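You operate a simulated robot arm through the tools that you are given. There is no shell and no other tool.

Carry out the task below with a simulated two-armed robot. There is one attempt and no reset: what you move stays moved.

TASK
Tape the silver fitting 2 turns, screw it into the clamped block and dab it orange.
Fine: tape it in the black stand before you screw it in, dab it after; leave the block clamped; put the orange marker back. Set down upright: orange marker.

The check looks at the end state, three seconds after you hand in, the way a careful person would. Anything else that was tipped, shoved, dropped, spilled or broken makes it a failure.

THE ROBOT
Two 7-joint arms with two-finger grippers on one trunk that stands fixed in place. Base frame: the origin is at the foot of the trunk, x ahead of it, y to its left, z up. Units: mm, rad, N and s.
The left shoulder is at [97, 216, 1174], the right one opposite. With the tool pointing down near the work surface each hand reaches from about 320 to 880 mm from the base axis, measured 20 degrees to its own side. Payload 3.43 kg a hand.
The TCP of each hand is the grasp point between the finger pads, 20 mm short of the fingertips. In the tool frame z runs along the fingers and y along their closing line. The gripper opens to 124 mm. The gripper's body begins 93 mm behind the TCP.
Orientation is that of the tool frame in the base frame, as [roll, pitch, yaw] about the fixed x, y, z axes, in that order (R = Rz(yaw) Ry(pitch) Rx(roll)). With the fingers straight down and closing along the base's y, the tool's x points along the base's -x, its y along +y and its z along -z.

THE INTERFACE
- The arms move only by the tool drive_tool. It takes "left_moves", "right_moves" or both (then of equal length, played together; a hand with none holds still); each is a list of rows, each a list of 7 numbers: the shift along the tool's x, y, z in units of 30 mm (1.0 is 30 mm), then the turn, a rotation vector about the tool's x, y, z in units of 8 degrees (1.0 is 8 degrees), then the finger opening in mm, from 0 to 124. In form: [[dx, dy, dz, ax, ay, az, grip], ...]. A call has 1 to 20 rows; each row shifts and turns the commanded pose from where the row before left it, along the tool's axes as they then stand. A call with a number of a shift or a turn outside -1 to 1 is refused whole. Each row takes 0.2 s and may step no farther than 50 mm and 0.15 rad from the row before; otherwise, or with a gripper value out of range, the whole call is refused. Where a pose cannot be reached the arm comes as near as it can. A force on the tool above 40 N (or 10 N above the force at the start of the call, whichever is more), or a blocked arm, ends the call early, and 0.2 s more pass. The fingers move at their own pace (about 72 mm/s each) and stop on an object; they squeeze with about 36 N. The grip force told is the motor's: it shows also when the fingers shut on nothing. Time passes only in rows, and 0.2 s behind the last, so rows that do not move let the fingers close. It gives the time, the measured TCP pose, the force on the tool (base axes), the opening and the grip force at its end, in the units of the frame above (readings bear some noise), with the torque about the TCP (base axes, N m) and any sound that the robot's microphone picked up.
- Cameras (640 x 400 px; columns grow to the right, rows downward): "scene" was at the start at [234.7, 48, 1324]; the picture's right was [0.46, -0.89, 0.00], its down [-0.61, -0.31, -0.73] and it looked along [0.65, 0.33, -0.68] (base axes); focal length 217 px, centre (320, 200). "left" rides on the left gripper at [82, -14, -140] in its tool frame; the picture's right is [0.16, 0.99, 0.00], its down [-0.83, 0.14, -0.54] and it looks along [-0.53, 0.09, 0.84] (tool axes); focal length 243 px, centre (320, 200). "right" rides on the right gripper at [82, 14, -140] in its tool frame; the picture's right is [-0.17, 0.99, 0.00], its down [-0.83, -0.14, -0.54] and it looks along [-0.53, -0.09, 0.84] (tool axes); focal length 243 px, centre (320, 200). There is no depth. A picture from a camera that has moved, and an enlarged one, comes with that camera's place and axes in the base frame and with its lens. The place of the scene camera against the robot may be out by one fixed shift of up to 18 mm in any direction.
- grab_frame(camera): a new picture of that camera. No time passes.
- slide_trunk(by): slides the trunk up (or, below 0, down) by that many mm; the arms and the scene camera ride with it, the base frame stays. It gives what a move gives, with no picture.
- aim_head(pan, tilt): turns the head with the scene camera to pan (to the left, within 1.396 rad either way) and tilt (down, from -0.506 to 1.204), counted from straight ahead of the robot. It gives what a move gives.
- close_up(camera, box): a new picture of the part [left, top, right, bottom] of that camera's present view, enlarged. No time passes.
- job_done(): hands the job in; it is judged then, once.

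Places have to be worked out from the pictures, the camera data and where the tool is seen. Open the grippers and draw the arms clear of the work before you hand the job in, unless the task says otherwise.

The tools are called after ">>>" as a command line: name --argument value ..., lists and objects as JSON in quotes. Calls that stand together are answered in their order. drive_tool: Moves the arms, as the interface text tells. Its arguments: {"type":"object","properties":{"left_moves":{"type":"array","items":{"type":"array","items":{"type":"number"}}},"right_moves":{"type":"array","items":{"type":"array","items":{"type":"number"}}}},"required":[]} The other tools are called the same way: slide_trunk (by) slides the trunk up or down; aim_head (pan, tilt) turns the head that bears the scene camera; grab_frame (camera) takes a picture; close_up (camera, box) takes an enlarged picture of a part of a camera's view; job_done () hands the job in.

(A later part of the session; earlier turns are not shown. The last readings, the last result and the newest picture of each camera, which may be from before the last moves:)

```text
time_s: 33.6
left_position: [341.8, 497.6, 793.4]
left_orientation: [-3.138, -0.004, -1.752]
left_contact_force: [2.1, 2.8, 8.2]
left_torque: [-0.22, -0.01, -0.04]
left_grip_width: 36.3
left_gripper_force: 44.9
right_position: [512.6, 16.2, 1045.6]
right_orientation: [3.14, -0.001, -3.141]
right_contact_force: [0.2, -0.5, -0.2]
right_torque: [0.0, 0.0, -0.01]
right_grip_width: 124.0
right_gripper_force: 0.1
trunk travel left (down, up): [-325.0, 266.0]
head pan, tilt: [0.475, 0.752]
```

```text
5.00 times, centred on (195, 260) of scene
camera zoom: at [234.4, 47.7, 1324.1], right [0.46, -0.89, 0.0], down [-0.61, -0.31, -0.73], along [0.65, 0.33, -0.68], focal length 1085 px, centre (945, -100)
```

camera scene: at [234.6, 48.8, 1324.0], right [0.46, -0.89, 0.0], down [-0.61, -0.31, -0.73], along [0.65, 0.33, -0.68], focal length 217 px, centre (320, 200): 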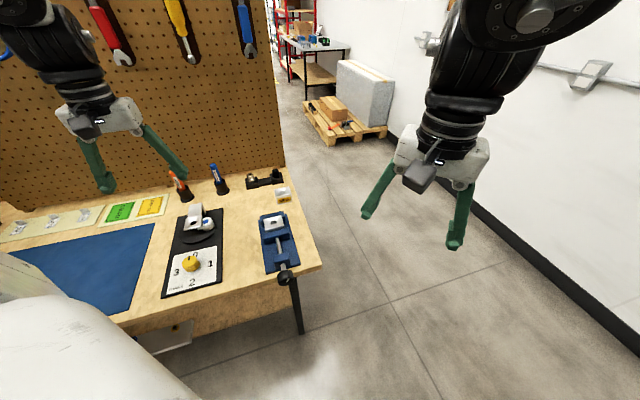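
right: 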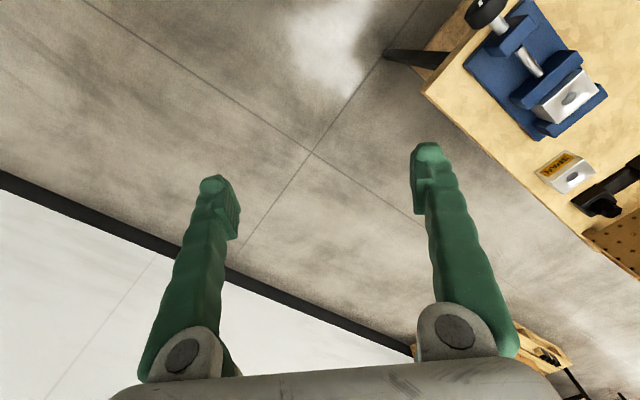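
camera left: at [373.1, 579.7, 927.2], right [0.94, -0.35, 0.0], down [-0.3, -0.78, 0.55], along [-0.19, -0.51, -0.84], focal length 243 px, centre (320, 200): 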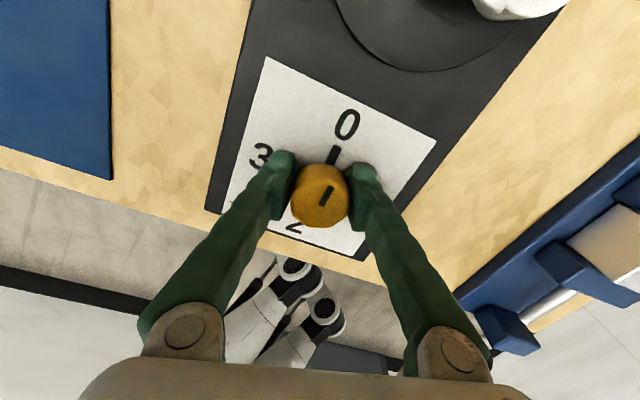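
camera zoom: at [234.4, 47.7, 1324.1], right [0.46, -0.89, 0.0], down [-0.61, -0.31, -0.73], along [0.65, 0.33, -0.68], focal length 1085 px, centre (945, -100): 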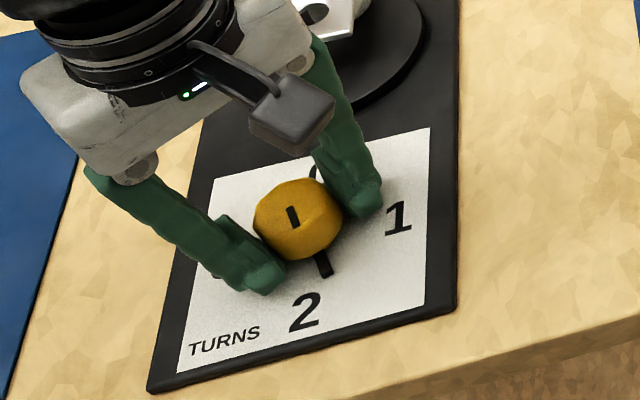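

160° have been turned and forces are low. I add the last 20° to bring the pointer onto 2.

>>> drive_tool --left_moves '[[0, 0, 0, 0, 0, 0.83, 32], [0, 0, 0, 0, 0, 0.83, 32], [0, 0, 0, 0, 0, 0.84, 32], [0, 0, 0, 0, 0, 0, 32]]'

>>> close_up --camera "left" --box '[210, 80, 450, 270]'

>>> close_up --camera "scene" --box '[140, 220, 250, 300]'

```text
time_s: 34.6
left_position: [342.6, 498.0, 794.7]
left_orientation: [-3.137, 0.0, -2.1]
left_contact_force: [7.3, 15.5, 34.6]
left_torque: [0.21, -0.02, -0.02]
left_grip_width: 36.3
left_gripper_force: 45.1
right_position: [511.8, 15.3, 1044.1]
right_orientation: [3.141, 0.002, -3.14]
right_contact_force: [0.1, -1.3, -0.4]
right_torque: [-0.01, 0.06, 0.03]
right_grip_width: 124.3
right_gripper_force: 0.1
trunk travel left (down, up): [-325.0, 266.0]
head pan, tilt: [0.475, 0.752]
```

```text
2.11 times, centred on (330, 175) of left
camera zoom: at [312.1, 420.6, 934.5], right [-0.93, 0.36, 0.0], down [0.3, 0.79, 0.54], along [0.19, 0.5, -0.84], focal length 511 px, centre (299, 253)
```

zoom: 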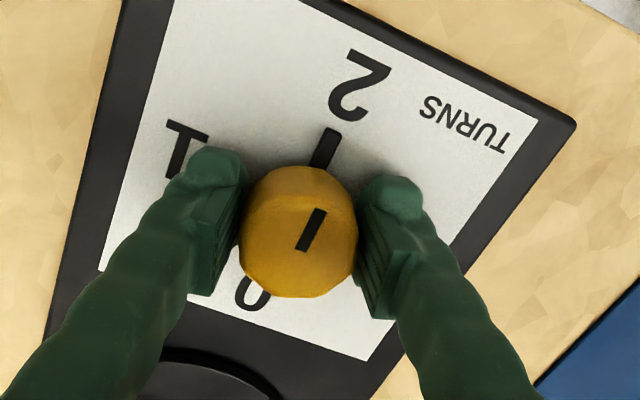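

```text
5.00 times, centred on (195, 260) of scene
camera zoom: at [233.7, 47.1, 1324.3], right [0.46, -0.89, 0.0], down [-0.61, -0.31, -0.73], along [0.65, 0.33, -0.68], focal length 1085 px, centre (945, -100)
```

zoom: 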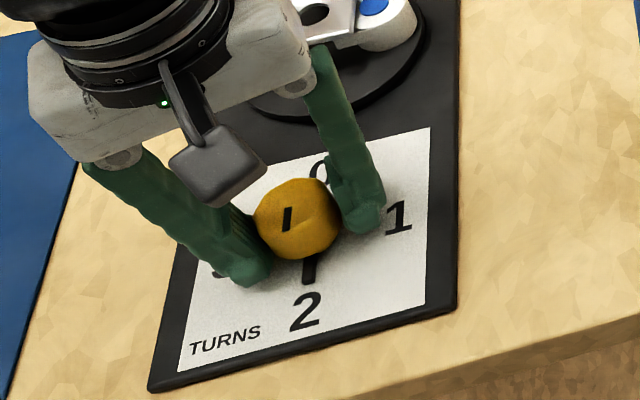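

The pointer aims at 2. I open the fingers and lift straight up.

>>> drive_tool --left_moves '[[0, 0, 0, 0, 0, 0, 44], [0, 0, 0, 0, 0, 0, 60], [0, 0, 0, 0, 0, 0, 60], [0, 0, -0.9, 0, 0, 0, 60], [0, 0, -0.9, 0, 0, 0, 60], [0, 0, -0.9, 0, 0, 0, 80], [0, 0, -0.9, 0, 0, 0, 80]]'

>>> grab_frame --camera "left"

>>> close_up --camera "scene" --box '[140, 220, 250, 300]'

```text
time_s: 36.2
left_position: [341.4, 498.3, 902.7]
left_orientation: [-3.141, -0.004, -2.099]
left_contact_force: [-0.2, 0.1, 0.3]
left_torque: [0.03, -0.03, -0.02]
left_grip_width: 79.9
left_gripper_force: 0.1
right_position: [512.5, 15.2, 1045.4]
right_orientation: [-3.141, 0.0, -3.141]
right_contact_force: [-0.3, 0.4, -1.1]
right_torque: [0.0, 0.04, -0.01]
right_grip_width: 124.1
right_gripper_force: 0.0
trunk travel left (down, up): [-325.0, 266.0]
head pan, tilt: [0.475, 0.752]
```

```text
taken
camera left: at [313.0, 421.6, 1042.8], right [-0.94, 0.35, 0.0], down [0.3, 0.79, 0.53], along [0.19, 0.5, -0.85], focal length 243 px, centre (320, 200)
```

left: 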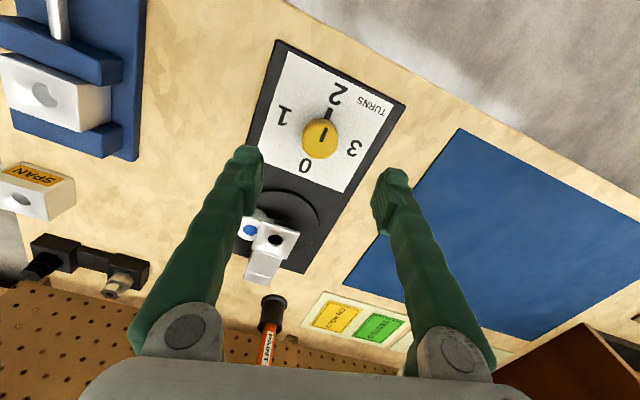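

```text
5.00 times, centred on (195, 260) of scene
camera zoom: at [234.1, 47.3, 1324.1], right [0.46, -0.89, 0.0], down [-0.61, -0.31, -0.73], along [0.65, 0.33, -0.68], focal length 1085 px, centre (945, -100)
```

zoom: 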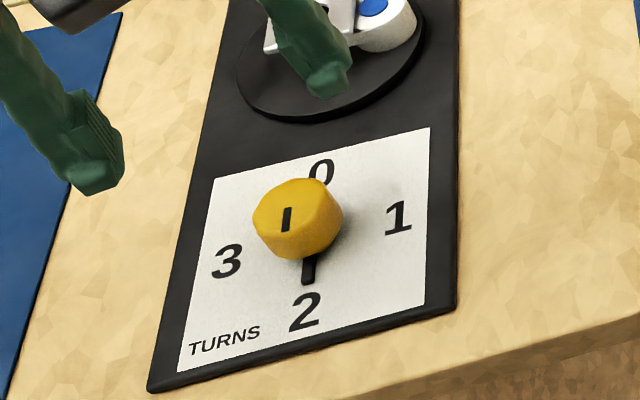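

The dial reads 2. Next I raise the hand and turn the wrist back counter-clockwise, so the fitting can be grasped with plenty of tightening travel left.

>>> drive_tool --left_moves '[[0, 0, -0.3, 0, 0, -1, 80], [0, 0, -0.3, 0, 0, -1, 80], [0, 0, -0.3, 0, 0, -1, 80], [0, 0, -0.3, 0, 0, -1, 80], [0, 0, -0.3, 0, 0, -1, 80], [0, 0, -0.3, 0, 0, -1, 80], [0, 0, -0.3, 0, 0, -1, 80], [0, 0, 0, 0, 0, -1, 80], [0, 0, 0, 0, 0, -1, 80], [0, 0, 0, 0, 0, -1, 80], [0, 0, 0, 0, 0, -1, 80], [0, 0, 0, 0, 0, -1, 80], [0, 0, 0, 0, 0, -1, 80], [0, 0, 0, 0, 0, -1, 80], [0, 0, 0, 0, 0, -1, 80], [0, 0, 0, 0, 0, -1, 80], [0, 0, 0, 0, 0, -1, 80], [0, 0, 0, 0, 0, -1, 80], [0, 0, 0, 0, 0, -1, 80], [0, 0, 0, 0, 0, -1, 80]]'

>>> drive_tool --left_moves '[[0, 0, 0, 0, 0, -1, 80], [0, 0, 0, 0, 0, -1, 80], [0, 0, 0, 0, 0, -1, 80], [0, 0, 0, 0, 0, -1, 80], [0, 0, 0, 0, 0, -1, 80], [0, 0, 0, 0, 0, -1, 80], [0, 0, 0, 0, 0, -1, 80], [0, 0, 0, 0, 0, -1, 80], [0, 0, 0, 0, 0, -1, 80], [0, 0, 0, 0, 0, -1, 80], [0, 0, 0, 0, 0, -1, 80], [0, 0, 0, 0, 0, -1, 80], [0, 0, 0, 0, 0, -1, 80], [0, 0, 0, 0, 0, -1, 80], [0, 0, 0, 0, 0, -1, 80], [0, 0, 0, 0, 0, -1, 80], [0, 0, 0, 0, 0, -1, 80], [0, 0, 0, 0, 0, -0.5, 80]]'

```text
time_s: 40.4
left_position: [341.6, 498.5, 964.3]
left_orientation: [3.137, 0.005, 0.696]
left_contact_force: [-0.1, -0.4, 0.3]
left_torque: [0.04, -0.02, 0.01]
left_grip_width: 79.9
left_gripper_force: 0.1
right_position: [512.4, 15.6, 1043.6]
right_orientation: [-3.14, 0.0, 3.141]
right_contact_force: [1.0, -0.7, 0.1]
right_torque: [0.01, 0.0, 0.0]
right_grip_width: 124.0
right_gripper_force: 0.1
trunk travel left (down, up): [-325.0, 266.0]
head pan, tilt: [0.475, 0.752]
```

```text
time_s: 44.2
left_position: [341.6, 497.5, 963.8]
left_orientation: [-3.135, -0.002, 3.139]
left_contact_force: [-0.7, 0.2, -0.6]
left_torque: [-0.01, 0.0, -0.03]
left_grip_width: 80.0
left_gripper_force: 0.0
right_position: [512.1, 15.5, 1043.4]
right_orientation: [3.14, 0.0, -3.141]
right_contact_force: [0.1, 0.2, 0.1]
right_torque: [0.01, -0.02, -0.02]
right_grip_width: 124.2
right_gripper_force: 0.0
trunk travel left (down, up): [-325.0, 266.0]
head pan, tilt: [0.475, 0.752]
```

>>> drive_tool --left_moves '[[-0.883, 0.172, 0, 0, 0, 0, 80], [-0.883, 0.172, 0, 0, 0, 0, 80], [-0.883, 0.172, 0, 0, 0, 0, 80], [-0.883, 0.172, 0, 0, 0, 0, 80], [-0.883, 0.172, 0, 0, 0, 0, 80], [-0.883, 0.172, 0, 0, 0, 0, 80], [-0.883, 0.172, 0, 0, 0, 0, 80], [-0.883, 0.172, 0, 0, 0, 0, 80], [-0.883, 0.172, 0, 0, 0, 0, 80], [-0.883, 0.172, 0, 0, 0, 0, 80], [-0.883, 0.172, 0, 0, 0, 0, 80], [-0.883, 0.172, 0, 0, 0, 0, 80]]'

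>>> grab_frame --camera "left"

```text
time_s: 46.8
left_position: [659.9, 559.4, 962.0]
left_orientation: [-3.135, -0.002, 3.136]
left_contact_force: [0.9, -0.6, -0.4]
left_torque: [0.01, 0.02, -0.02]
left_grip_width: 80.0
left_gripper_force: 0.1
right_position: [513.1, 14.9, 1043.4]
right_orientation: [3.141, -0.002, -3.141]
right_contact_force: [-0.7, -0.3, 0.4]
right_torque: [0.04, 0.0, -0.03]
right_grip_width: 124.0
right_gripper_force: 0.1
trunk travel left (down, up): [-325.0, 266.0]
head pan, tilt: [0.475, 0.752]
```

```text
taken
camera left: at [579.4, 547.7, 1103.6], right [-0.16, 0.99, -0.01], down [0.83, 0.14, 0.54], along [0.53, 0.08, -0.84], focal length 243 px, centre (320, 200)
```

left: 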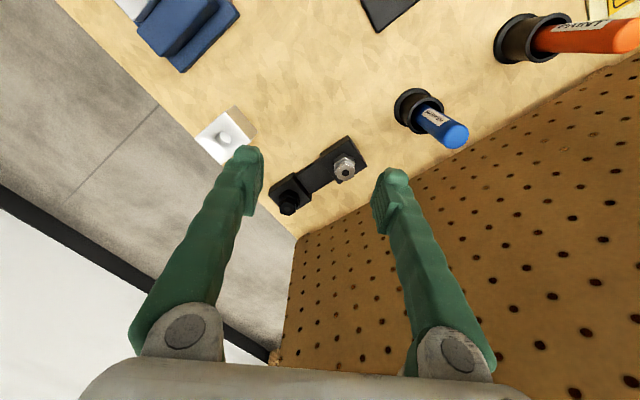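

Now the rack is well in view. I zoom in to find the hex orientation of the silver fitting.

>>> close_up --camera "left" --box '[310, 130, 390, 190]'

>>> close_up --camera "left" --box '[180, 90, 400, 240]'

>>> close_up --camera "scene" --box '[240, 155, 300, 198]'

```text
6.67 times, centred on (350, 160) of left
camera zoom: at [579.4, 547.7, 1103.6], right [-0.16, 0.99, -0.01], down [0.83, 0.14, 0.54], along [0.53, 0.08, -0.84], focal length 1618 px, centre (120, 467)
```

zoom: 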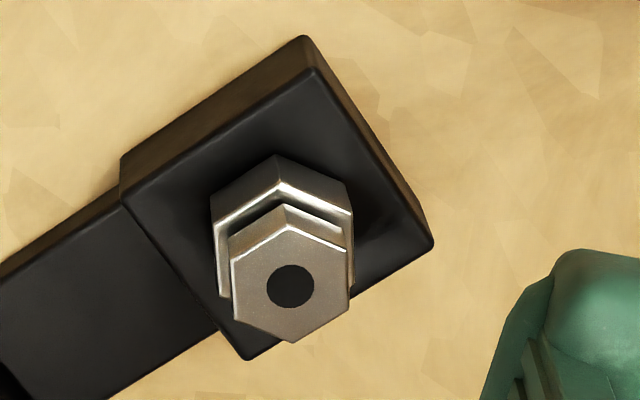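

```text
2.67 times, centred on (290, 165) of left
camera zoom: at [579.4, 547.7, 1103.6], right [-0.16, 0.99, -0.01], down [0.83, 0.14, 0.54], along [0.53, 0.08, -0.84], focal length 647 px, centre (400, 293)
```

zoom: 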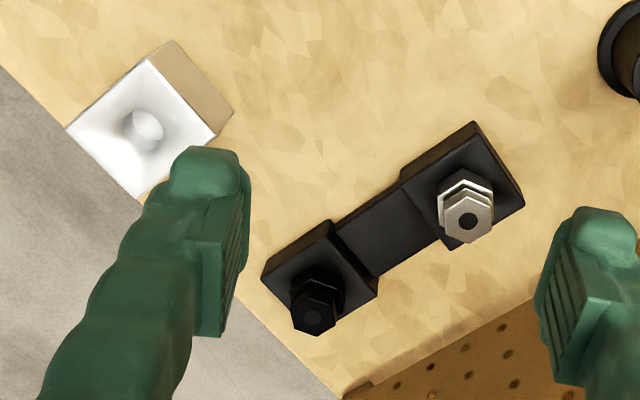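

```text
9.30 times, centred on (270, 176) of scene
camera zoom: at [235.9, 47.7, 1323.7], right [0.46, -0.89, 0.0], down [-0.61, -0.31, -0.73], along [0.65, 0.33, -0.68], focal length 2018 px, centre (785, 419)
```

zoom: 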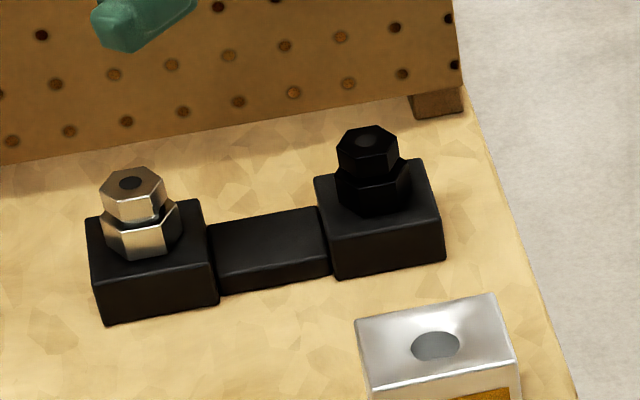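

From the zoom, the silver fitting has an upper hex about 24 mm across flats over a wider flange hex, with its top near (720, 605, 800) and flat normals near 45°, 105° and 165°. I turn the hand to yaw 195.5° so the fingers meet a flat pair, and move above it.

>>> drive_tool --left_moves '[[0, 0, 0, 0, 0, -0.99, 80], [0, 0, 0, 0, 0, -0.99, 80], [-0.5875, 0.227, 0.683, 0, 0, 0, 80], [-0.5875, 0.227, 0.683, 0, 0, 0, 80], [-0.5875, 0.227, 0.683, 0, 0, 0, 80], [-0.5875, 0.227, 0.683, 0, 0, 0, 80], [0, 0, 0, 0, 0, 0, 60], [0, 0, 0, 0, 0, 0, 60]]'

>>> grab_frame --camera "left"

>>> close_up --camera "left" --box '[240, 110, 400, 210]'

>>> close_up --camera "scene" --box '[220, 130, 320, 200]'

```text
time_s: 48.6
left_position: [688.1, 593.6, 897.9]
left_orientation: [-3.134, -0.003, -2.868]
left_contact_force: [-0.3, 0.4, -0.5]
left_torque: [-0.03, -0.01, 0.0]
left_grip_width: 59.8
left_gripper_force: 0.1
left hand out of reach, approached as far as the arm can: row 5, 6
right_position: [512.6, 15.8, 1043.9]
right_orientation: [3.141, 0.0, 3.141]
right_contact_force: [-0.8, -0.6, -0.8]
right_torque: [-0.03, -0.01, 0.01]
right_grip_width: 124.0
right_gripper_force: 0.1
trunk travel left (down, up): [-325.0, 266.0]
head pan, tilt: [0.475, 0.752]
```

```text
taken
camera left: at [613.6, 559.5, 1039.1], right [-0.42, 0.91, -0.01], down [0.76, 0.36, 0.54], along [0.49, 0.22, -0.84], focal length 243 px, centre (320, 200)
```

left: 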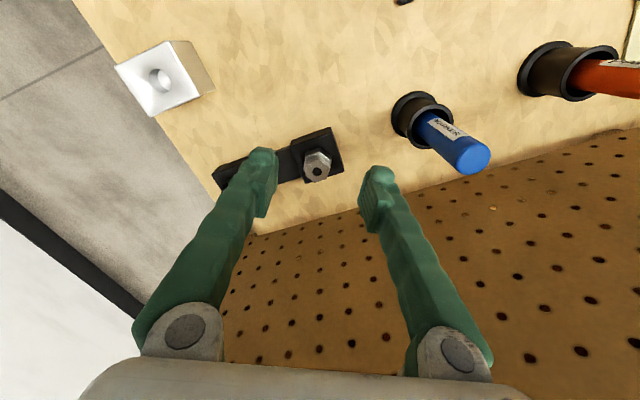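

```text
4.00 times, centred on (320, 160) of left
camera zoom: at [613.6, 559.5, 1039.1], right [-0.42, 0.91, -0.01], down [0.76, 0.36, 0.54], along [0.49, 0.22, -0.84], focal length 970 px, centre (320, 360)
```

zoom: 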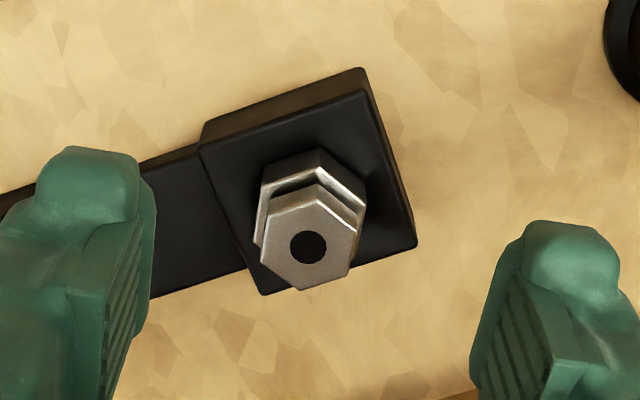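

```text
5.71 times, centred on (270, 165) of scene
camera zoom: at [234.3, 48.2, 1324.1], right [0.46, -0.89, 0.0], down [-0.61, -0.31, -0.73], along [0.65, 0.33, -0.68], focal length 1240 px, centre (606, 400)
```

zoom: 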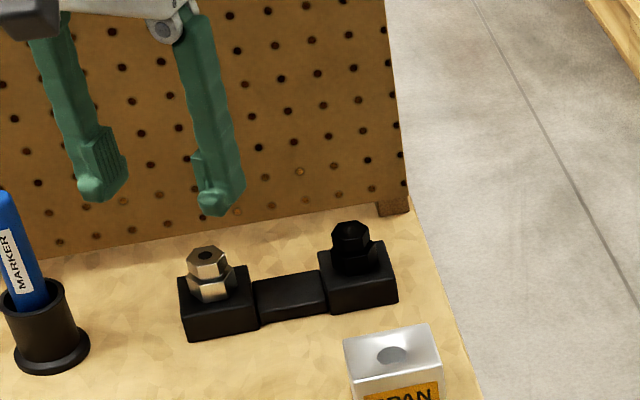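

The reach ran out just short of the rack. Lowering the trunk should bring the shoulder level with the wrist and gain reach, so I raise the left hand well clear first and then slide the trunk down 150 mm.

>>> drive_tool --left_moves '[[0.5, 0, -0.9, 0, 0, 0, 60], [0.5, 0, -0.9, 0, 0, 0, 60], [0.3, 0, -0.9, 0, 0, 0, 60], [0.3, 0, -0.9, 0, 0, 0, 60], [0, 0, -0.9, 0, 0, 0, 60], [0, 0, -0.9, 0, 0, 0, 60], [0, 0, -0.9, 0, 0, 0, 60], [0, 0, -0.9, 0, 0, 0, 60]]'

```text
time_s: 50.4
left_position: [624.5, 577.5, 1102.0]
left_orientation: [-3.135, 0.001, -2.872]
left_contact_force: [-0.9, 0.2, 0.0]
left_torque: [0.02, 0.0, 0.01]
left_grip_width: 59.8
left_gripper_force: 0.0
left hand out of reach, approached as far as the arm can: row 7, 8
right_position: [511.0, 14.6, 1044.7]
right_orientation: [3.141, 0.002, 3.14]
right_contact_force: [-0.1, 0.3, 0.9]
right_torque: [-0.02, -0.01, -0.03]
right_grip_width: 124.2
right_gripper_force: 0.0
trunk travel left (down, up): [-325.0, 266.0]
head pan, tilt: [0.475, 0.752]
```

The upward limit suggests the wrist sits above shoulder height here, so lower hand positions should reach farther. I come down closer in and then probe outward at low height, keeping clear of the blue marker.

>>> drive_tool --left_moves '[[0, 0, 0.95, 0, 0, 0, 60], [0, 0, 0.95, 0, 0, 0, 60], [0, 0, 0.95, 0, 0, 0, 60], [0, 0, 0.95, 0, 0, 0, 60], [0, 0, 0.95, 0, 0, 0, 60], [-0.5, -0.067, 0.917, 0, 0, 0, 60], [-0.5, -0.067, 0.917, 0, 0, 0, 60], [-0.5, -0.067, 0.917, 0, 0, 0, 60], [-0.5, -0.067, 0.817, 0, 0, 0, 60], [-0.5, 0, 0, 0, 0, 0, 60]]'

>>> grab_frame --camera "left"

```text
time_s: 52.6
left_position: [699.9, 588.7, 850.9]
left_orientation: [-3.137, -0.002, -2.871]
left_contact_force: [0.2, -1.1, 0.1]
left_torque: [0.01, 0.02, -0.01]
left_grip_width: 60.0
left_gripper_force: 0.1
right_position: [512.9, 13.8, 1044.7]
right_orientation: [-3.141, -0.001, -3.14]
right_contact_force: [0.0, -0.6, -0.2]
right_torque: [-0.01, -0.02, -0.01]
right_grip_width: 124.0
right_gripper_force: 0.0
trunk travel left (down, up): [-325.0, 266.0]
head pan, tilt: [0.475, 0.752]
```

```text
taken
camera left: at [624.7, 554.9, 991.7], right [-0.42, 0.91, -0.01], down [0.76, 0.36, 0.54], along [0.49, 0.22, -0.84], focal length 243 px, centre (320, 200)
```

left: 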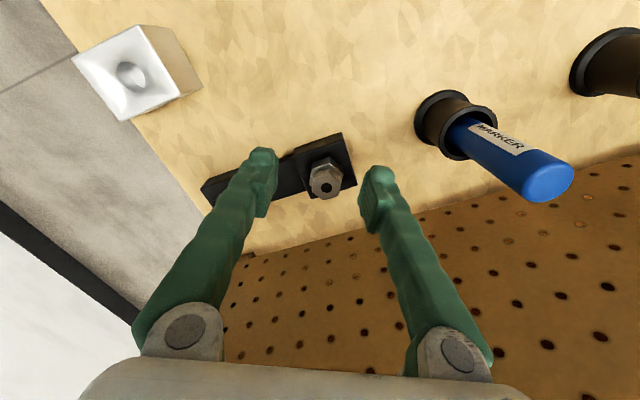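

No reach warning at low height. I move the rest of the way over the fitting.

>>> drive_tool --left_moves '[[-0.35, 0.15, 0.2, 0, 0, 0, 60], [-0.35, 0.15, 0.2, 0, 0, 0, 60], [0, 0, 0, 0, 0, 0, 60]]'

>>> close_up --camera "left" --box '[240, 120, 400, 220]'

>>> close_up --camera "scene" --box '[220, 130, 320, 200]'

```text
time_s: 53.4
left_position: [700.2, 589.5, 851.3]
left_orientation: [-3.135, -0.004, -2.869]
left_contact_force: [0.1, 1.2, -0.4]
left_torque: [-0.01, 0.0, -0.02]
left_grip_width: 59.9
left_gripper_force: 0.0
left hand out of reach, approached as far as the arm can: row 1, 2
right_position: [513.3, 16.3, 1043.7]
right_orientation: [3.141, 0.001, 3.14]
right_contact_force: [0.0, 0.2, -0.4]
right_torque: [0.02, 0.01, -0.01]
right_grip_width: 124.0
right_gripper_force: 0.0
trunk travel left (down, up): [-325.0, 266.0]
head pan, tilt: [0.475, 0.752]
```

```text
4.00 times, centred on (320, 170) of left
camera zoom: at [624.4, 554.9, 991.8], right [-0.42, 0.91, -0.01], down [0.76, 0.36, 0.54], along [0.49, 0.22, -0.84], focal length 970 px, centre (320, 320)
```

zoom: 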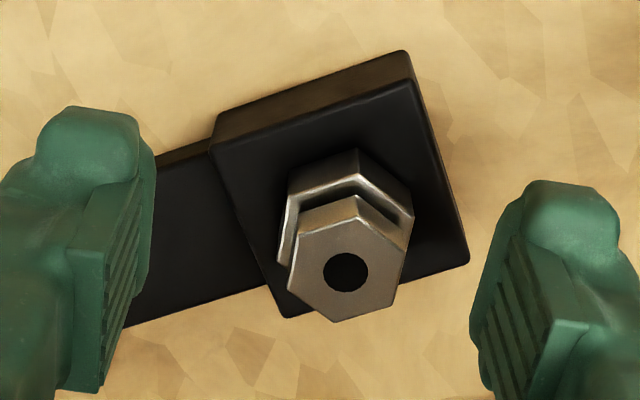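

```text
5.71 times, centred on (270, 165) of scene
camera zoom: at [234.7, 48.0, 1324.0], right [0.46, -0.89, 0.0], down [-0.61, -0.31, -0.73], along [0.65, 0.33, -0.68], focal length 1240 px, centre (606, 400)
```

zoom: 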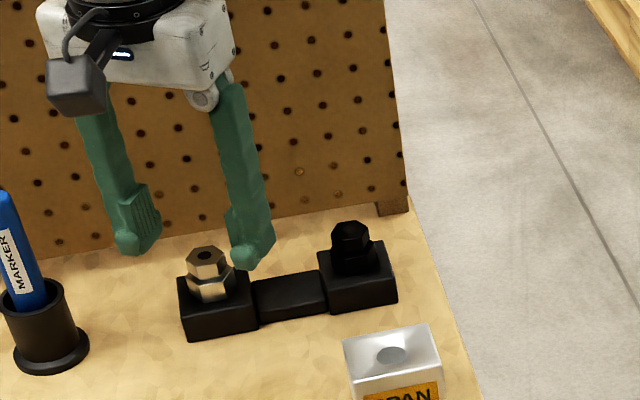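

The reach is about 25 mm short with the tool exactly vertical. Tilting the hand 7° about its closing axis keeps the pads flush on the flats and gains the distance. I tilt and move over the fitting at about (721, 605).

>>> drive_tool --left_moves '[[0, 0, 0, 0, -0.45, 0, 60], [0, 0, 0, 0, -0.425, 0, 60], [-0.383, 0.163, 0.232, 0, 0, 0, 60], [-0.383, 0.163, 0.232, 0, 0, 0, 60], [0, 0, 0, 0, 0, 0, 60]]'

>>> grab_frame --camera "left"

>>> close_up --camera "left" --box '[240, 120, 400, 220]'

>>> close_up --camera "scene" --box '[220, 130, 320, 200]'

```text
time_s: 54.6
left_position: [720.3, 604.2, 839.9]
left_orientation: [-3.135, 0.12, -2.869]
left_contact_force: [0.0, -0.7, 0.3]
left_torque: [0.0, -0.01, 0.01]
left_grip_width: 60.3
left_gripper_force: 0.1
right_position: [511.9, 15.0, 1043.3]
right_orientation: [3.141, 0.0, 3.141]
right_contact_force: [0.5, 0.4, 0.1]
right_torque: [0.02, 0.02, -0.03]
right_grip_width: 123.9
right_gripper_force: 0.1
trunk travel left (down, up): [-325.0, 266.0]
head pan, tilt: [0.475, 0.752]
```

```text
taken
camera left: at [629.0, 565.1, 969.8], right [-0.42, 0.91, -0.03], down [0.69, 0.34, 0.63], along [0.58, 0.25, -0.77], focal length 243 px, centre (320, 200)
```

left: 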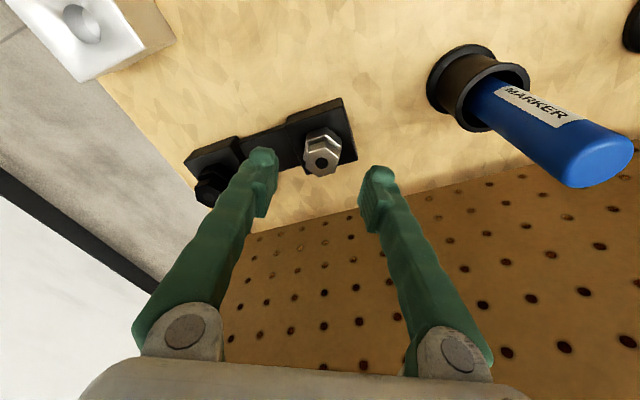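

```text
4.00 times, centred on (320, 170) of left
camera zoom: at [629.0, 565.1, 969.8], right [-0.42, 0.91, -0.03], down [0.69, 0.34, 0.63], along [0.58, 0.25, -0.77], focal length 970 px, centre (320, 320)
```

zoom: 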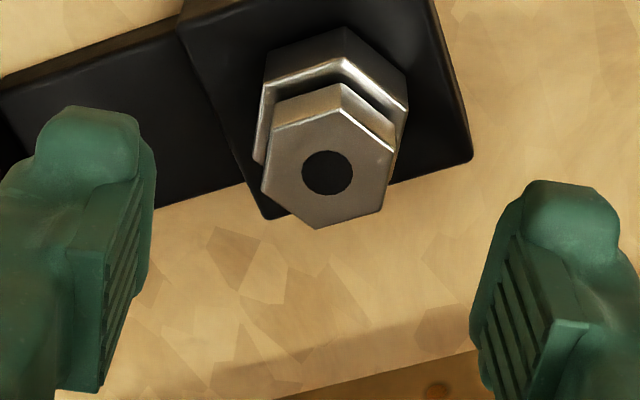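

```text
5.71 times, centred on (270, 165) of scene
camera zoom: at [234.4, 47.8, 1324.0], right [0.46, -0.89, 0.0], down [-0.61, -0.31, -0.73], along [0.65, 0.33, -0.68], focal length 1240 px, centre (606, 400)
```

zoom: 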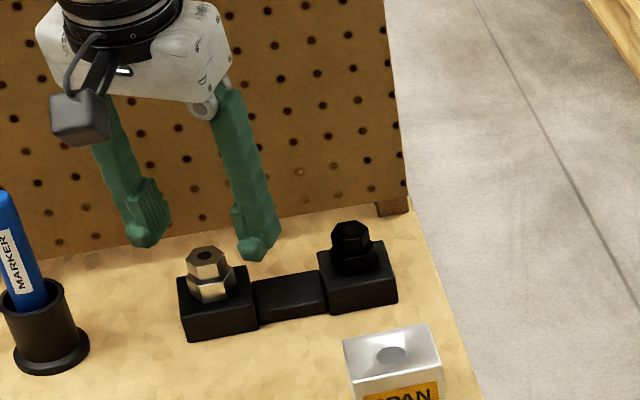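

The fitting is within 1–2 mm of the grasp line. I come straight down so the tips end just above the flange hex and check before closing.

>>> drive_tool --left_moves '[[0.026, 0.014, 0.33, 0, 0, 0, 60], [0.026, 0.014, 0.33, 0, 0, 0, 50], [0.024, 0, 0.31, 0, 0, 0, 44], [0, 0, 0, 0, 0, 0, 44]]'

>>> close_up --camera "left" --box '[240, 100, 400, 200]'

>>> close_up --camera "scene" --box '[240, 155, 290, 195]'

```text
time_s: 55.6
left_position: [721.8, 606.8, 810.6]
left_orientation: [-3.136, 0.119, -2.868]
left_contact_force: [0.7, -0.9, -0.2]
left_torque: [0.05, 0.02, -0.01]
left_grip_width: 43.8
left_gripper_force: 0.0
right_position: [511.9, 15.7, 1044.7]
right_orientation: [3.141, 0.0, -3.141]
right_contact_force: [-0.9, 1.0, -0.2]
right_torque: [-0.01, -0.05, -0.02]
right_grip_width: 124.2
right_gripper_force: 0.1
trunk travel left (down, up): [-325.0, 266.0]
head pan, tilt: [0.475, 0.752]
```

```text
4.00 times, centred on (320, 150) of left
camera zoom: at [630.0, 567.2, 940.0], right [-0.42, 0.91, -0.03], down [0.69, 0.34, 0.63], along [0.58, 0.25, -0.77], focal length 970 px, centre (320, 400)
```

zoom: 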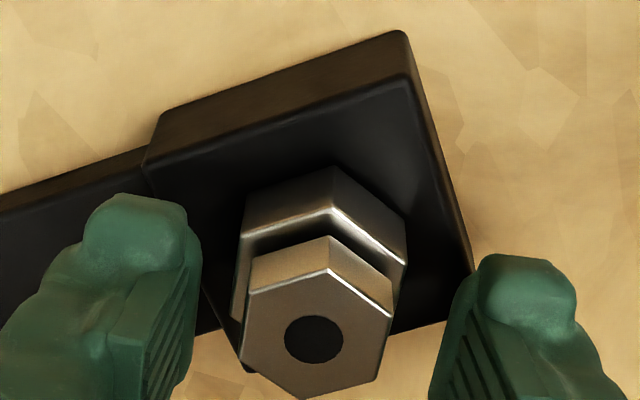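

```text
10.00 times, centred on (265, 175) of scene
camera zoom: at [234.5, 47.9, 1324.0], right [0.46, -0.89, 0.0], down [-0.61, -0.31, -0.73], along [0.65, 0.33, -0.68], focal length 2169 px, centre (870, 450)
```

zoom: 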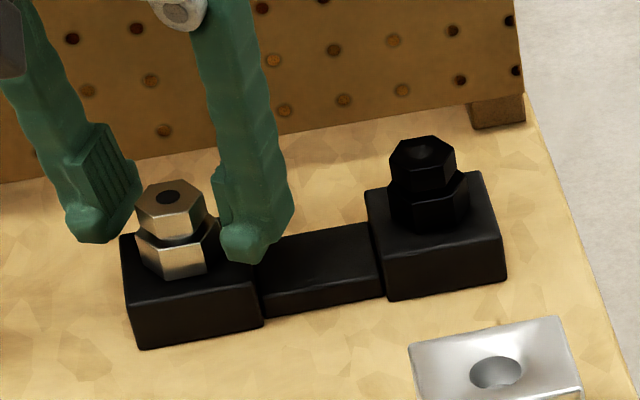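

The tips bracket the upper hex, about 1 mm off-centre. I nudge over and close.

>>> drive_tool --left_moves '[[0, -0.03, 0, 0, 0, 0, 44], [0, 0, 0, 0, 0, 0, 30], [0, 0, 0, 0, 0, 0, 15], [0, 0, 0, 0, 0, 0, 15], [0, 0, 0, 0, 0, 0, 15]]'

>>> close_up --camera "left" --box '[240, 100, 400, 200]'

>>> close_up --camera "scene" --box '[240, 155, 290, 195]'

```text
time_s: 56.8
left_position: [722.6, 604.4, 811.3]
left_orientation: [-3.135, 0.118, -2.869]
left_contact_force: [-0.5, 0.0, 0.7]
left_torque: [-0.01, 0.01, -0.01]
left_grip_width: 27.0
left_gripper_force: 35.8
right_position: [512.3, 14.9, 1044.1]
right_orientation: [-3.14, 0.0, -3.141]
right_contact_force: [0.2, 0.4, -0.4]
right_torque: [0.03, -0.03, 0.0]
right_grip_width: 124.0
right_gripper_force: 0.1
trunk travel left (down, up): [-325.0, 266.0]
head pan, tilt: [0.475, 0.752]
```

```text
4.00 times, centred on (320, 150) of left
camera zoom: at [630.4, 566.1, 940.3], right [-0.42, 0.91, -0.03], down [0.69, 0.34, 0.63], along [0.58, 0.25, -0.77], focal length 970 px, centre (320, 400)
```

zoom: 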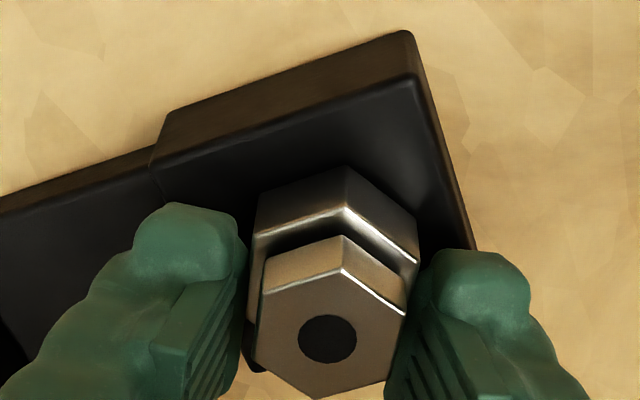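

```text
10.00 times, centred on (265, 175) of scene
camera zoom: at [234.7, 48.0, 1324.0], right [0.46, -0.89, 0.0], down [-0.61, -0.31, -0.73], along [0.65, 0.33, -0.68], focal length 2169 px, centre (870, 450)
```

zoom: 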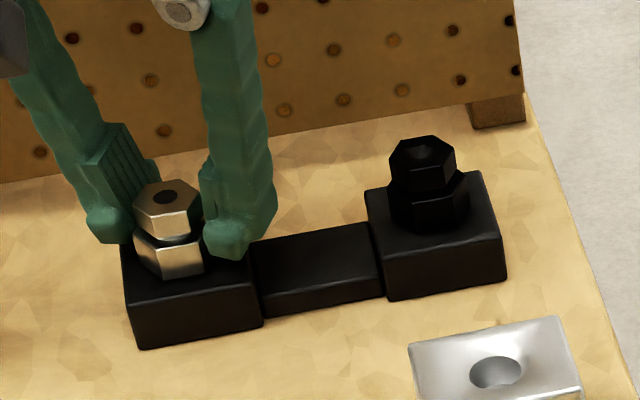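

The fitting is gripped (27 mm, 36 N) with no side load. I lift it straight up out of the rack.

>>> drive_tool --left_moves '[[-0.04, 0, -0.33, 0, 0, 0, 15], [-0.04, 0, -0.33, 0, 0, 0, 15], [-0.061, 0, -0.496, 0, 0, 0, 15], [-0.061, 0, -0.496, 0, 0, 0, 15], [-0.061, 0, -0.496, 0, 0, 0, 15], [0, 0, 0, 0, 0, 0, 15]]'

>>> grab_frame --camera "left"

>>> close_up --camera "scene" --box '[220, 130, 300, 195]'

```text
time_s: 58.2
left_position: [723.2, 604.6, 876.0]
left_orientation: [-3.134, 0.118, -2.87]
left_contact_force: [0.2, 0.6, -1.1]
left_torque: [0.0, -0.02, 0.01]
left_grip_width: 27.3
left_gripper_force: 36.1
right_position: [512.9, 14.0, 1043.7]
right_orientation: [3.142, 0.0, -3.141]
right_contact_force: [0.1, -0.2, 0.1]
right_torque: [-0.02, 0.0, -0.03]
right_grip_width: 124.1
right_gripper_force: 0.0
trunk travel left (down, up): [-325.0, 266.0]
head pan, tilt: [0.475, 0.752]
```

```text
taken
camera left: at [632.2, 565.8, 1005.0], right [-0.42, 0.91, -0.03], down [0.69, 0.34, 0.63], along [0.58, 0.25, -0.77], focal length 243 px, centre (320, 200)
```

left: 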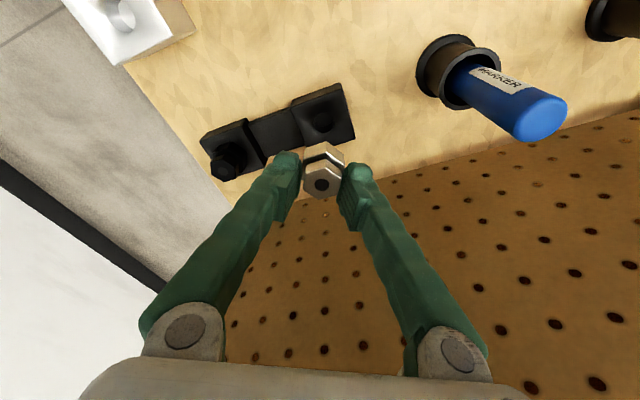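

```text
6.15 times, centred on (260, 162) of scene
camera zoom: at [234.9, 48.2, 1323.9], right [0.46, -0.89, 0.0], down [-0.61, -0.31, -0.73], along [0.65, 0.33, -0.68], focal length 1335 px, centre (689, 431)
```

zoom: 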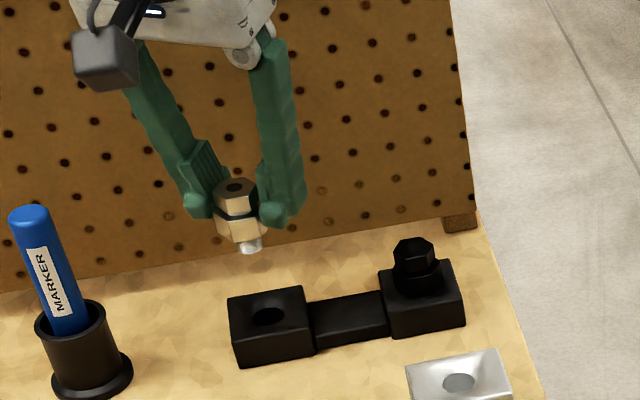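

The fitting is out, with its threaded end visible below the flange. I carry it, keeping the same tilt so the fitting stays vertical, to a spot above the taping seat.

>>> drive_tool --left_moves '[[0.889, 0.231, -0.21, 0, 0, 0, 15], [0.889, 0.231, -0.21, 0, 0, 0, 15], [0.889, 0.231, -0.21, 0, 0, 0, 15], [0.889, 0.231, -0.21, 0, 0, 0, 15], [0.889, 0.231, -0.21, 0, 0, 0, 15], [0.889, 0.231, -0.21, 0, 0, 0, 15], [0.889, 0.231, -0.21, 0, 0, 0, 15], [0.889, 0.231, -0.21, 0, 0, 0, 15], [0.889, 0.231, -0.21, 0, 0, 0, 15], [0.889, 0.231, -0.21, 0, 0, 0, 15], [0, 0, 0, 0, 0, 0, 15]]'

>>> grab_frame --camera "left"

>>> close_up --camera "scene" --box '[130, 150, 260, 240]'

```text
time_s: 60.6
left_position: [441.1, 597.4, 906.4]
left_orientation: [-3.135, 0.119, -2.871]
left_contact_force: [-0.3, 0.3, -0.2]
left_torque: [0.01, 0.01, 0.02]
left_grip_width: 26.8
left_gripper_force: 36.0
right_position: [513.2, 14.1, 1044.2]
right_orientation: [3.141, -0.001, 3.141]
right_contact_force: [0.1, -0.2, 0.1]
right_torque: [0.04, 0.0, -0.01]
right_grip_width: 124.0
right_gripper_force: 0.1
trunk travel left (down, up): [-325.0, 266.0]
head pan, tilt: [0.475, 0.752]
```

```text
taken
camera left: at [350.0, 559.0, 1036.1], right [-0.42, 0.91, -0.03], down [0.69, 0.34, 0.63], along [0.58, 0.25, -0.77], focal length 243 px, centre (320, 200)
```

left: 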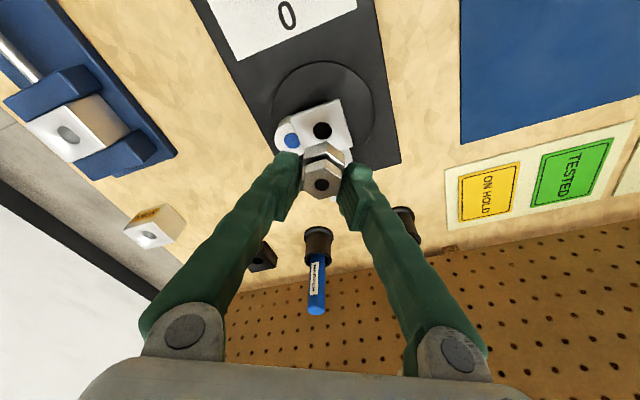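

```text
4.44 times, centred on (195, 195) of scene
camera zoom: at [235.5, 47.5, 1323.8], right [0.46, -0.89, 0.0], down [-0.61, -0.31, -0.73], along [0.65, 0.33, -0.68], focal length 964 px, centre (876, 222)
```

zoom: 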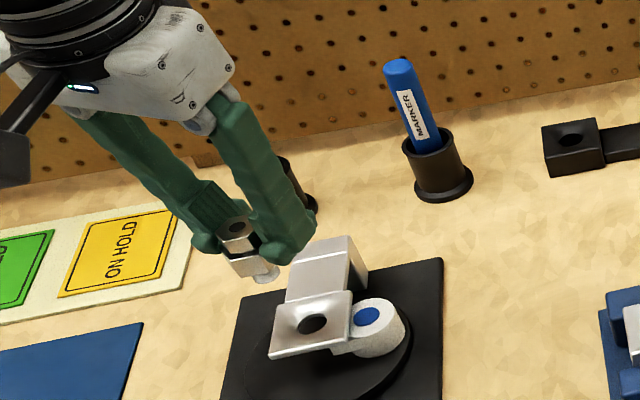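

I zoom in on the seat from here to refine where the hole is relative to the held fitting.

>>> close_up --camera "left" --box '[270, 90, 380, 160]'

>>> close_up --camera "left" --box '[260, 130, 380, 220]'

>>> close_up --camera "scene" --box '[165, 185, 225, 225]'

```text
5.71 times, centred on (325, 125) of left
camera zoom: at [350.0, 559.0, 1036.1], right [-0.42, 0.91, -0.03], down [0.69, 0.34, 0.63], along [0.58, 0.25, -0.77], focal length 1386 px, centre (291, 629)
```

zoom: 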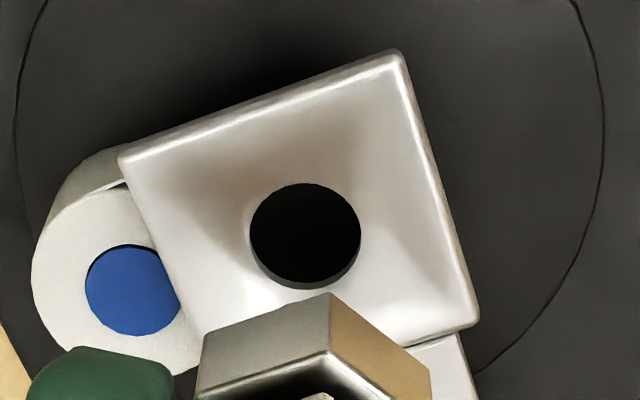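

```text
4.44 times, centred on (320, 175) of left
camera zoom: at [350.0, 559.0, 1036.1], right [-0.42, 0.91, -0.03], down [0.69, 0.34, 0.63], along [0.58, 0.25, -0.77], focal length 1078 px, centre (320, 311)
```

zoom: 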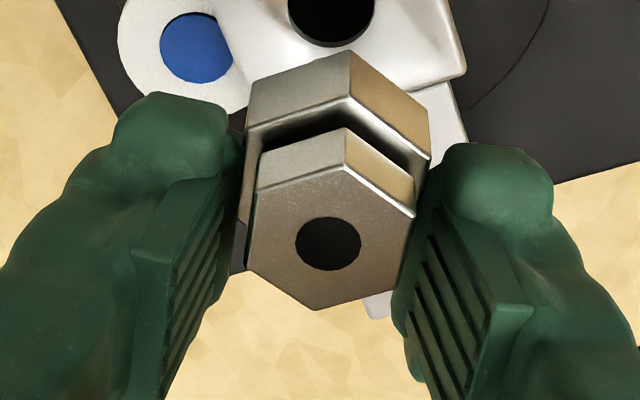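

```text
10.00 times, centred on (195, 205) of scene
camera zoom: at [235.5, 47.5, 1323.8], right [0.46, -0.89, 0.0], down [-0.61, -0.31, -0.73], along [0.65, 0.33, -0.68], focal length 2169 px, centre (1570, 150)
```

zoom: 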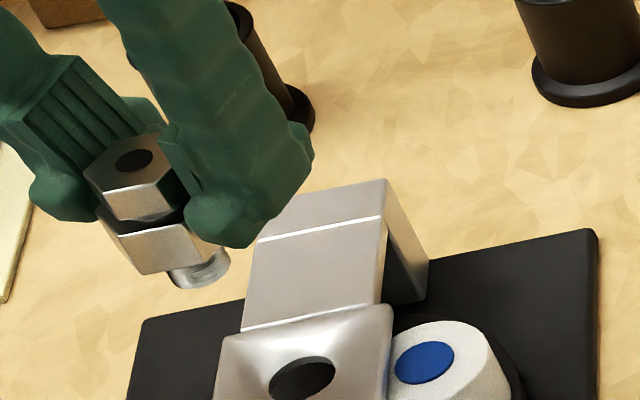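

Cross-checking views from both cameras shows the fitting sits about 10 mm toward the camera side of the grasp centre, gripped on its lower hex with its top about 5 mm above the TCP. I shift by (+9.9, +3.0) to bring its axis over the seat, and lower to just above the seat for a check.

>>> drive_tool --left_moves '[[-0.04, 0.003, 0.63, 0, 0, 0, 15], [-0.04, 0.003, 0.63, 0, 0, 0, 15], [-0.04, 0.002, 0.5, 0, 0, 0, 15], [0, 0, 0, 0, 0, 0, 15]]'

>>> close_up --camera "left" --box '[260, 110, 380, 200]'

>>> close_up --camera "scene" --box '[165, 185, 225, 225]'

```text
time_s: 61.6
left_position: [452.2, 600.6, 853.5]
left_orientation: [-3.135, 0.121, -2.869]
left_contact_force: [-0.4, 0.3, -0.9]
left_torque: [0.01, -0.03, -0.01]
left_grip_width: 27.0
left_gripper_force: 36.0
right_position: [512.5, 15.6, 1044.3]
right_orientation: [-3.141, 0.0, -3.141]
right_contact_force: [-0.7, 0.1, -1.0]
right_torque: [0.0, -0.01, 0.0]
right_grip_width: 124.2
right_gripper_force: 0.1
trunk travel left (down, up): [-325.0, 266.0]
head pan, tilt: [0.475, 0.752]
```

```text
4.44 times, centred on (320, 155) of left
camera zoom: at [359.8, 562.1, 982.8], right [-0.42, 0.91, -0.03], down [0.69, 0.34, 0.63], along [0.58, 0.25, -0.77], focal length 1078 px, centre (320, 400)
```

zoom: 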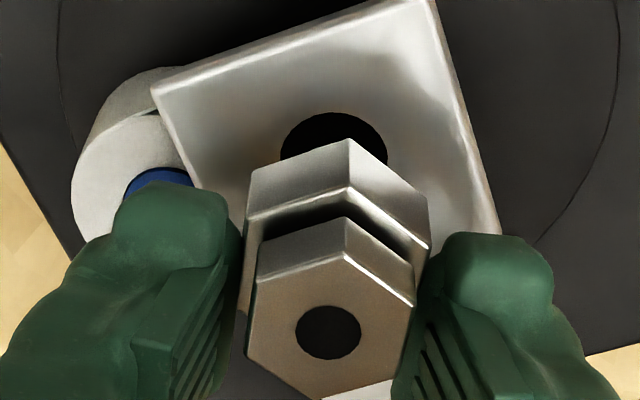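

```text
10.00 times, centred on (195, 205) of scene
camera zoom: at [234.7, 47.9, 1324.0], right [0.46, -0.89, 0.0], down [-0.61, -0.31, -0.73], along [0.65, 0.33, -0.68], focal length 2169 px, centre (1570, 150)
```

zoom: 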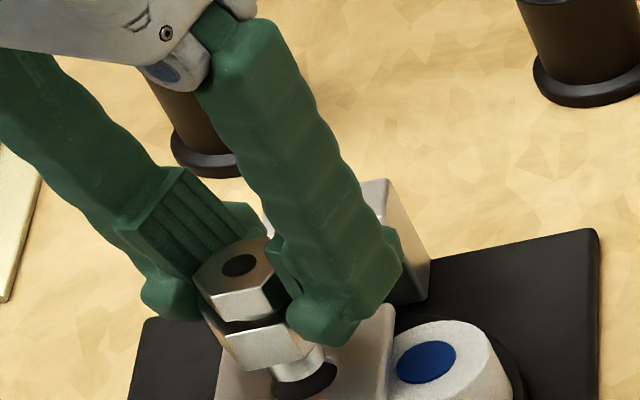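

The thread tip is now just above the seat hole. I zoom in tightly to judge the remaining offset.

>>> close_up --camera "scene" --box '[178, 207, 210, 227]'

>>> grab_frame --camera "left"

>>> grab_frame --camera "right"

```text
16.00 times, centred on (194, 217) of scene
camera zoom: at [234.7, 47.9, 1324.0], right [0.46, -0.89, 0.0], down [-0.61, -0.31, -0.73], along [0.65, 0.33, -0.68], focal length 3471 px, centre (2336, -72)
```

zoom: 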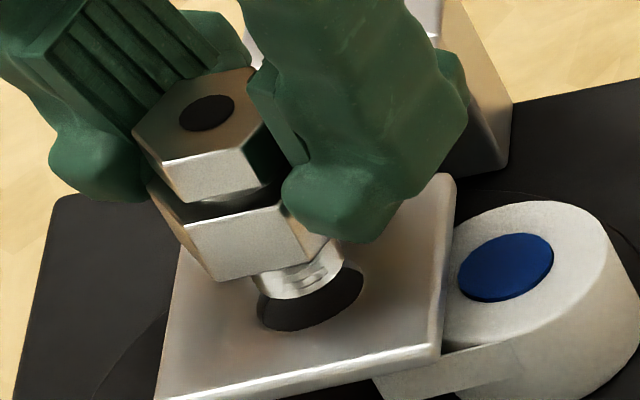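

```text
taken
camera left: at [359.8, 562.1, 982.8], right [-0.42, 0.91, -0.03], down [0.69, 0.34, 0.63], along [0.58, 0.25, -0.77], focal length 243 px, centre (320, 200)
```

left: 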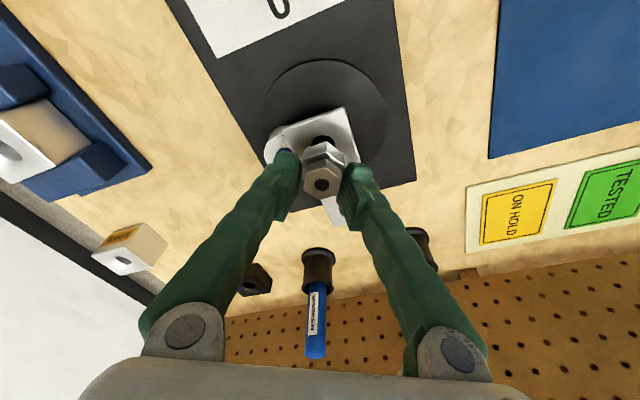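

```text
taken
camera right: at [430.8, 27.7, 1184.6], right [0.17, 0.99, 0.0], down [0.83, -0.14, 0.54], along [0.53, -0.09, -0.84], focal length 243 px, centre (320, 200)
```

right: 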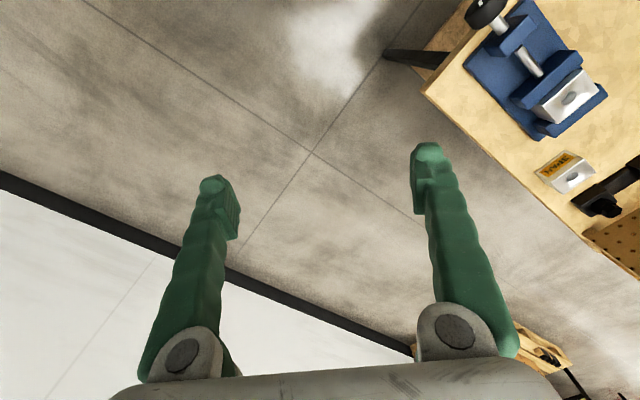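

With every ray combined, the seat rim is near (440.6, 597.4, 808) and the fitting is aligned to within about 1.5 mm, which the funnel can take up. I make a small correction and lower gently while watching the force.

>>> drive_tool --left_moves '[[0.019, 0.019, 0, 0, 0, 0, 15], [0.012, 0, 0.1, 0, 0, 0, 15], [0.012, 0, 0.1, 0, 0, 0, 15], [0.012, 0, 0.1, 0, 0, 0, 15], [0, 0, 0, 0, 0, 0, 15]]'

>>> close_up --camera "scene" --box '[178, 207, 210, 227]'

>>> close_up --camera "left" --box '[260, 110, 380, 200]'

```text
time_s: 62.8
left_position: [451.1, 601.1, 845.0]
left_orientation: [-3.134, 0.118, -2.87]
left_contact_force: [-0.4, 0.2, -0.7]
left_torque: [0.01, -0.02, -0.02]
left_grip_width: 26.9
left_gripper_force: 35.9
right_position: [511.9, 16.1, 1044.1]
right_orientation: [3.141, 0.001, 3.141]
right_contact_force: [0.5, 0.5, -0.5]
right_torque: [0.0, 0.02, 0.03]
right_grip_width: 123.8
right_gripper_force: 0.0
trunk travel left (down, up): [-325.0, 266.0]
head pan, tilt: [0.475, 0.752]
```

```text
16.00 times, centred on (194, 217) of scene
camera zoom: at [234.7, 48.0, 1324.0], right [0.46, -0.89, 0.0], down [-0.61, -0.31, -0.73], along [0.65, 0.33, -0.68], focal length 3471 px, centre (2336, -72)
```

zoom: 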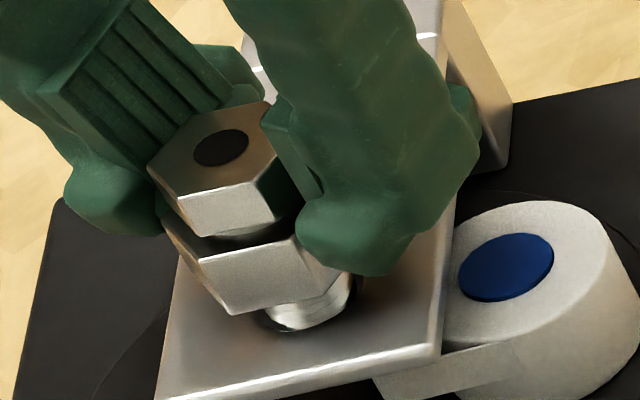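

```text
4.44 times, centred on (320, 155) of left
camera zoom: at [358.7, 562.0, 974.5], right [-0.42, 0.91, -0.03], down [0.69, 0.34, 0.63], along [0.58, 0.25, -0.77], focal length 1078 px, centre (320, 400)
```

zoom: 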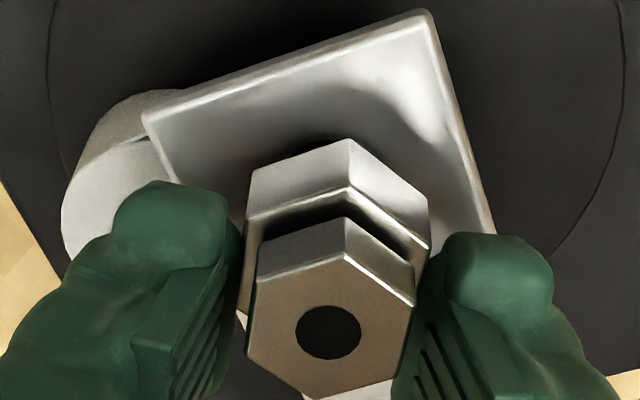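

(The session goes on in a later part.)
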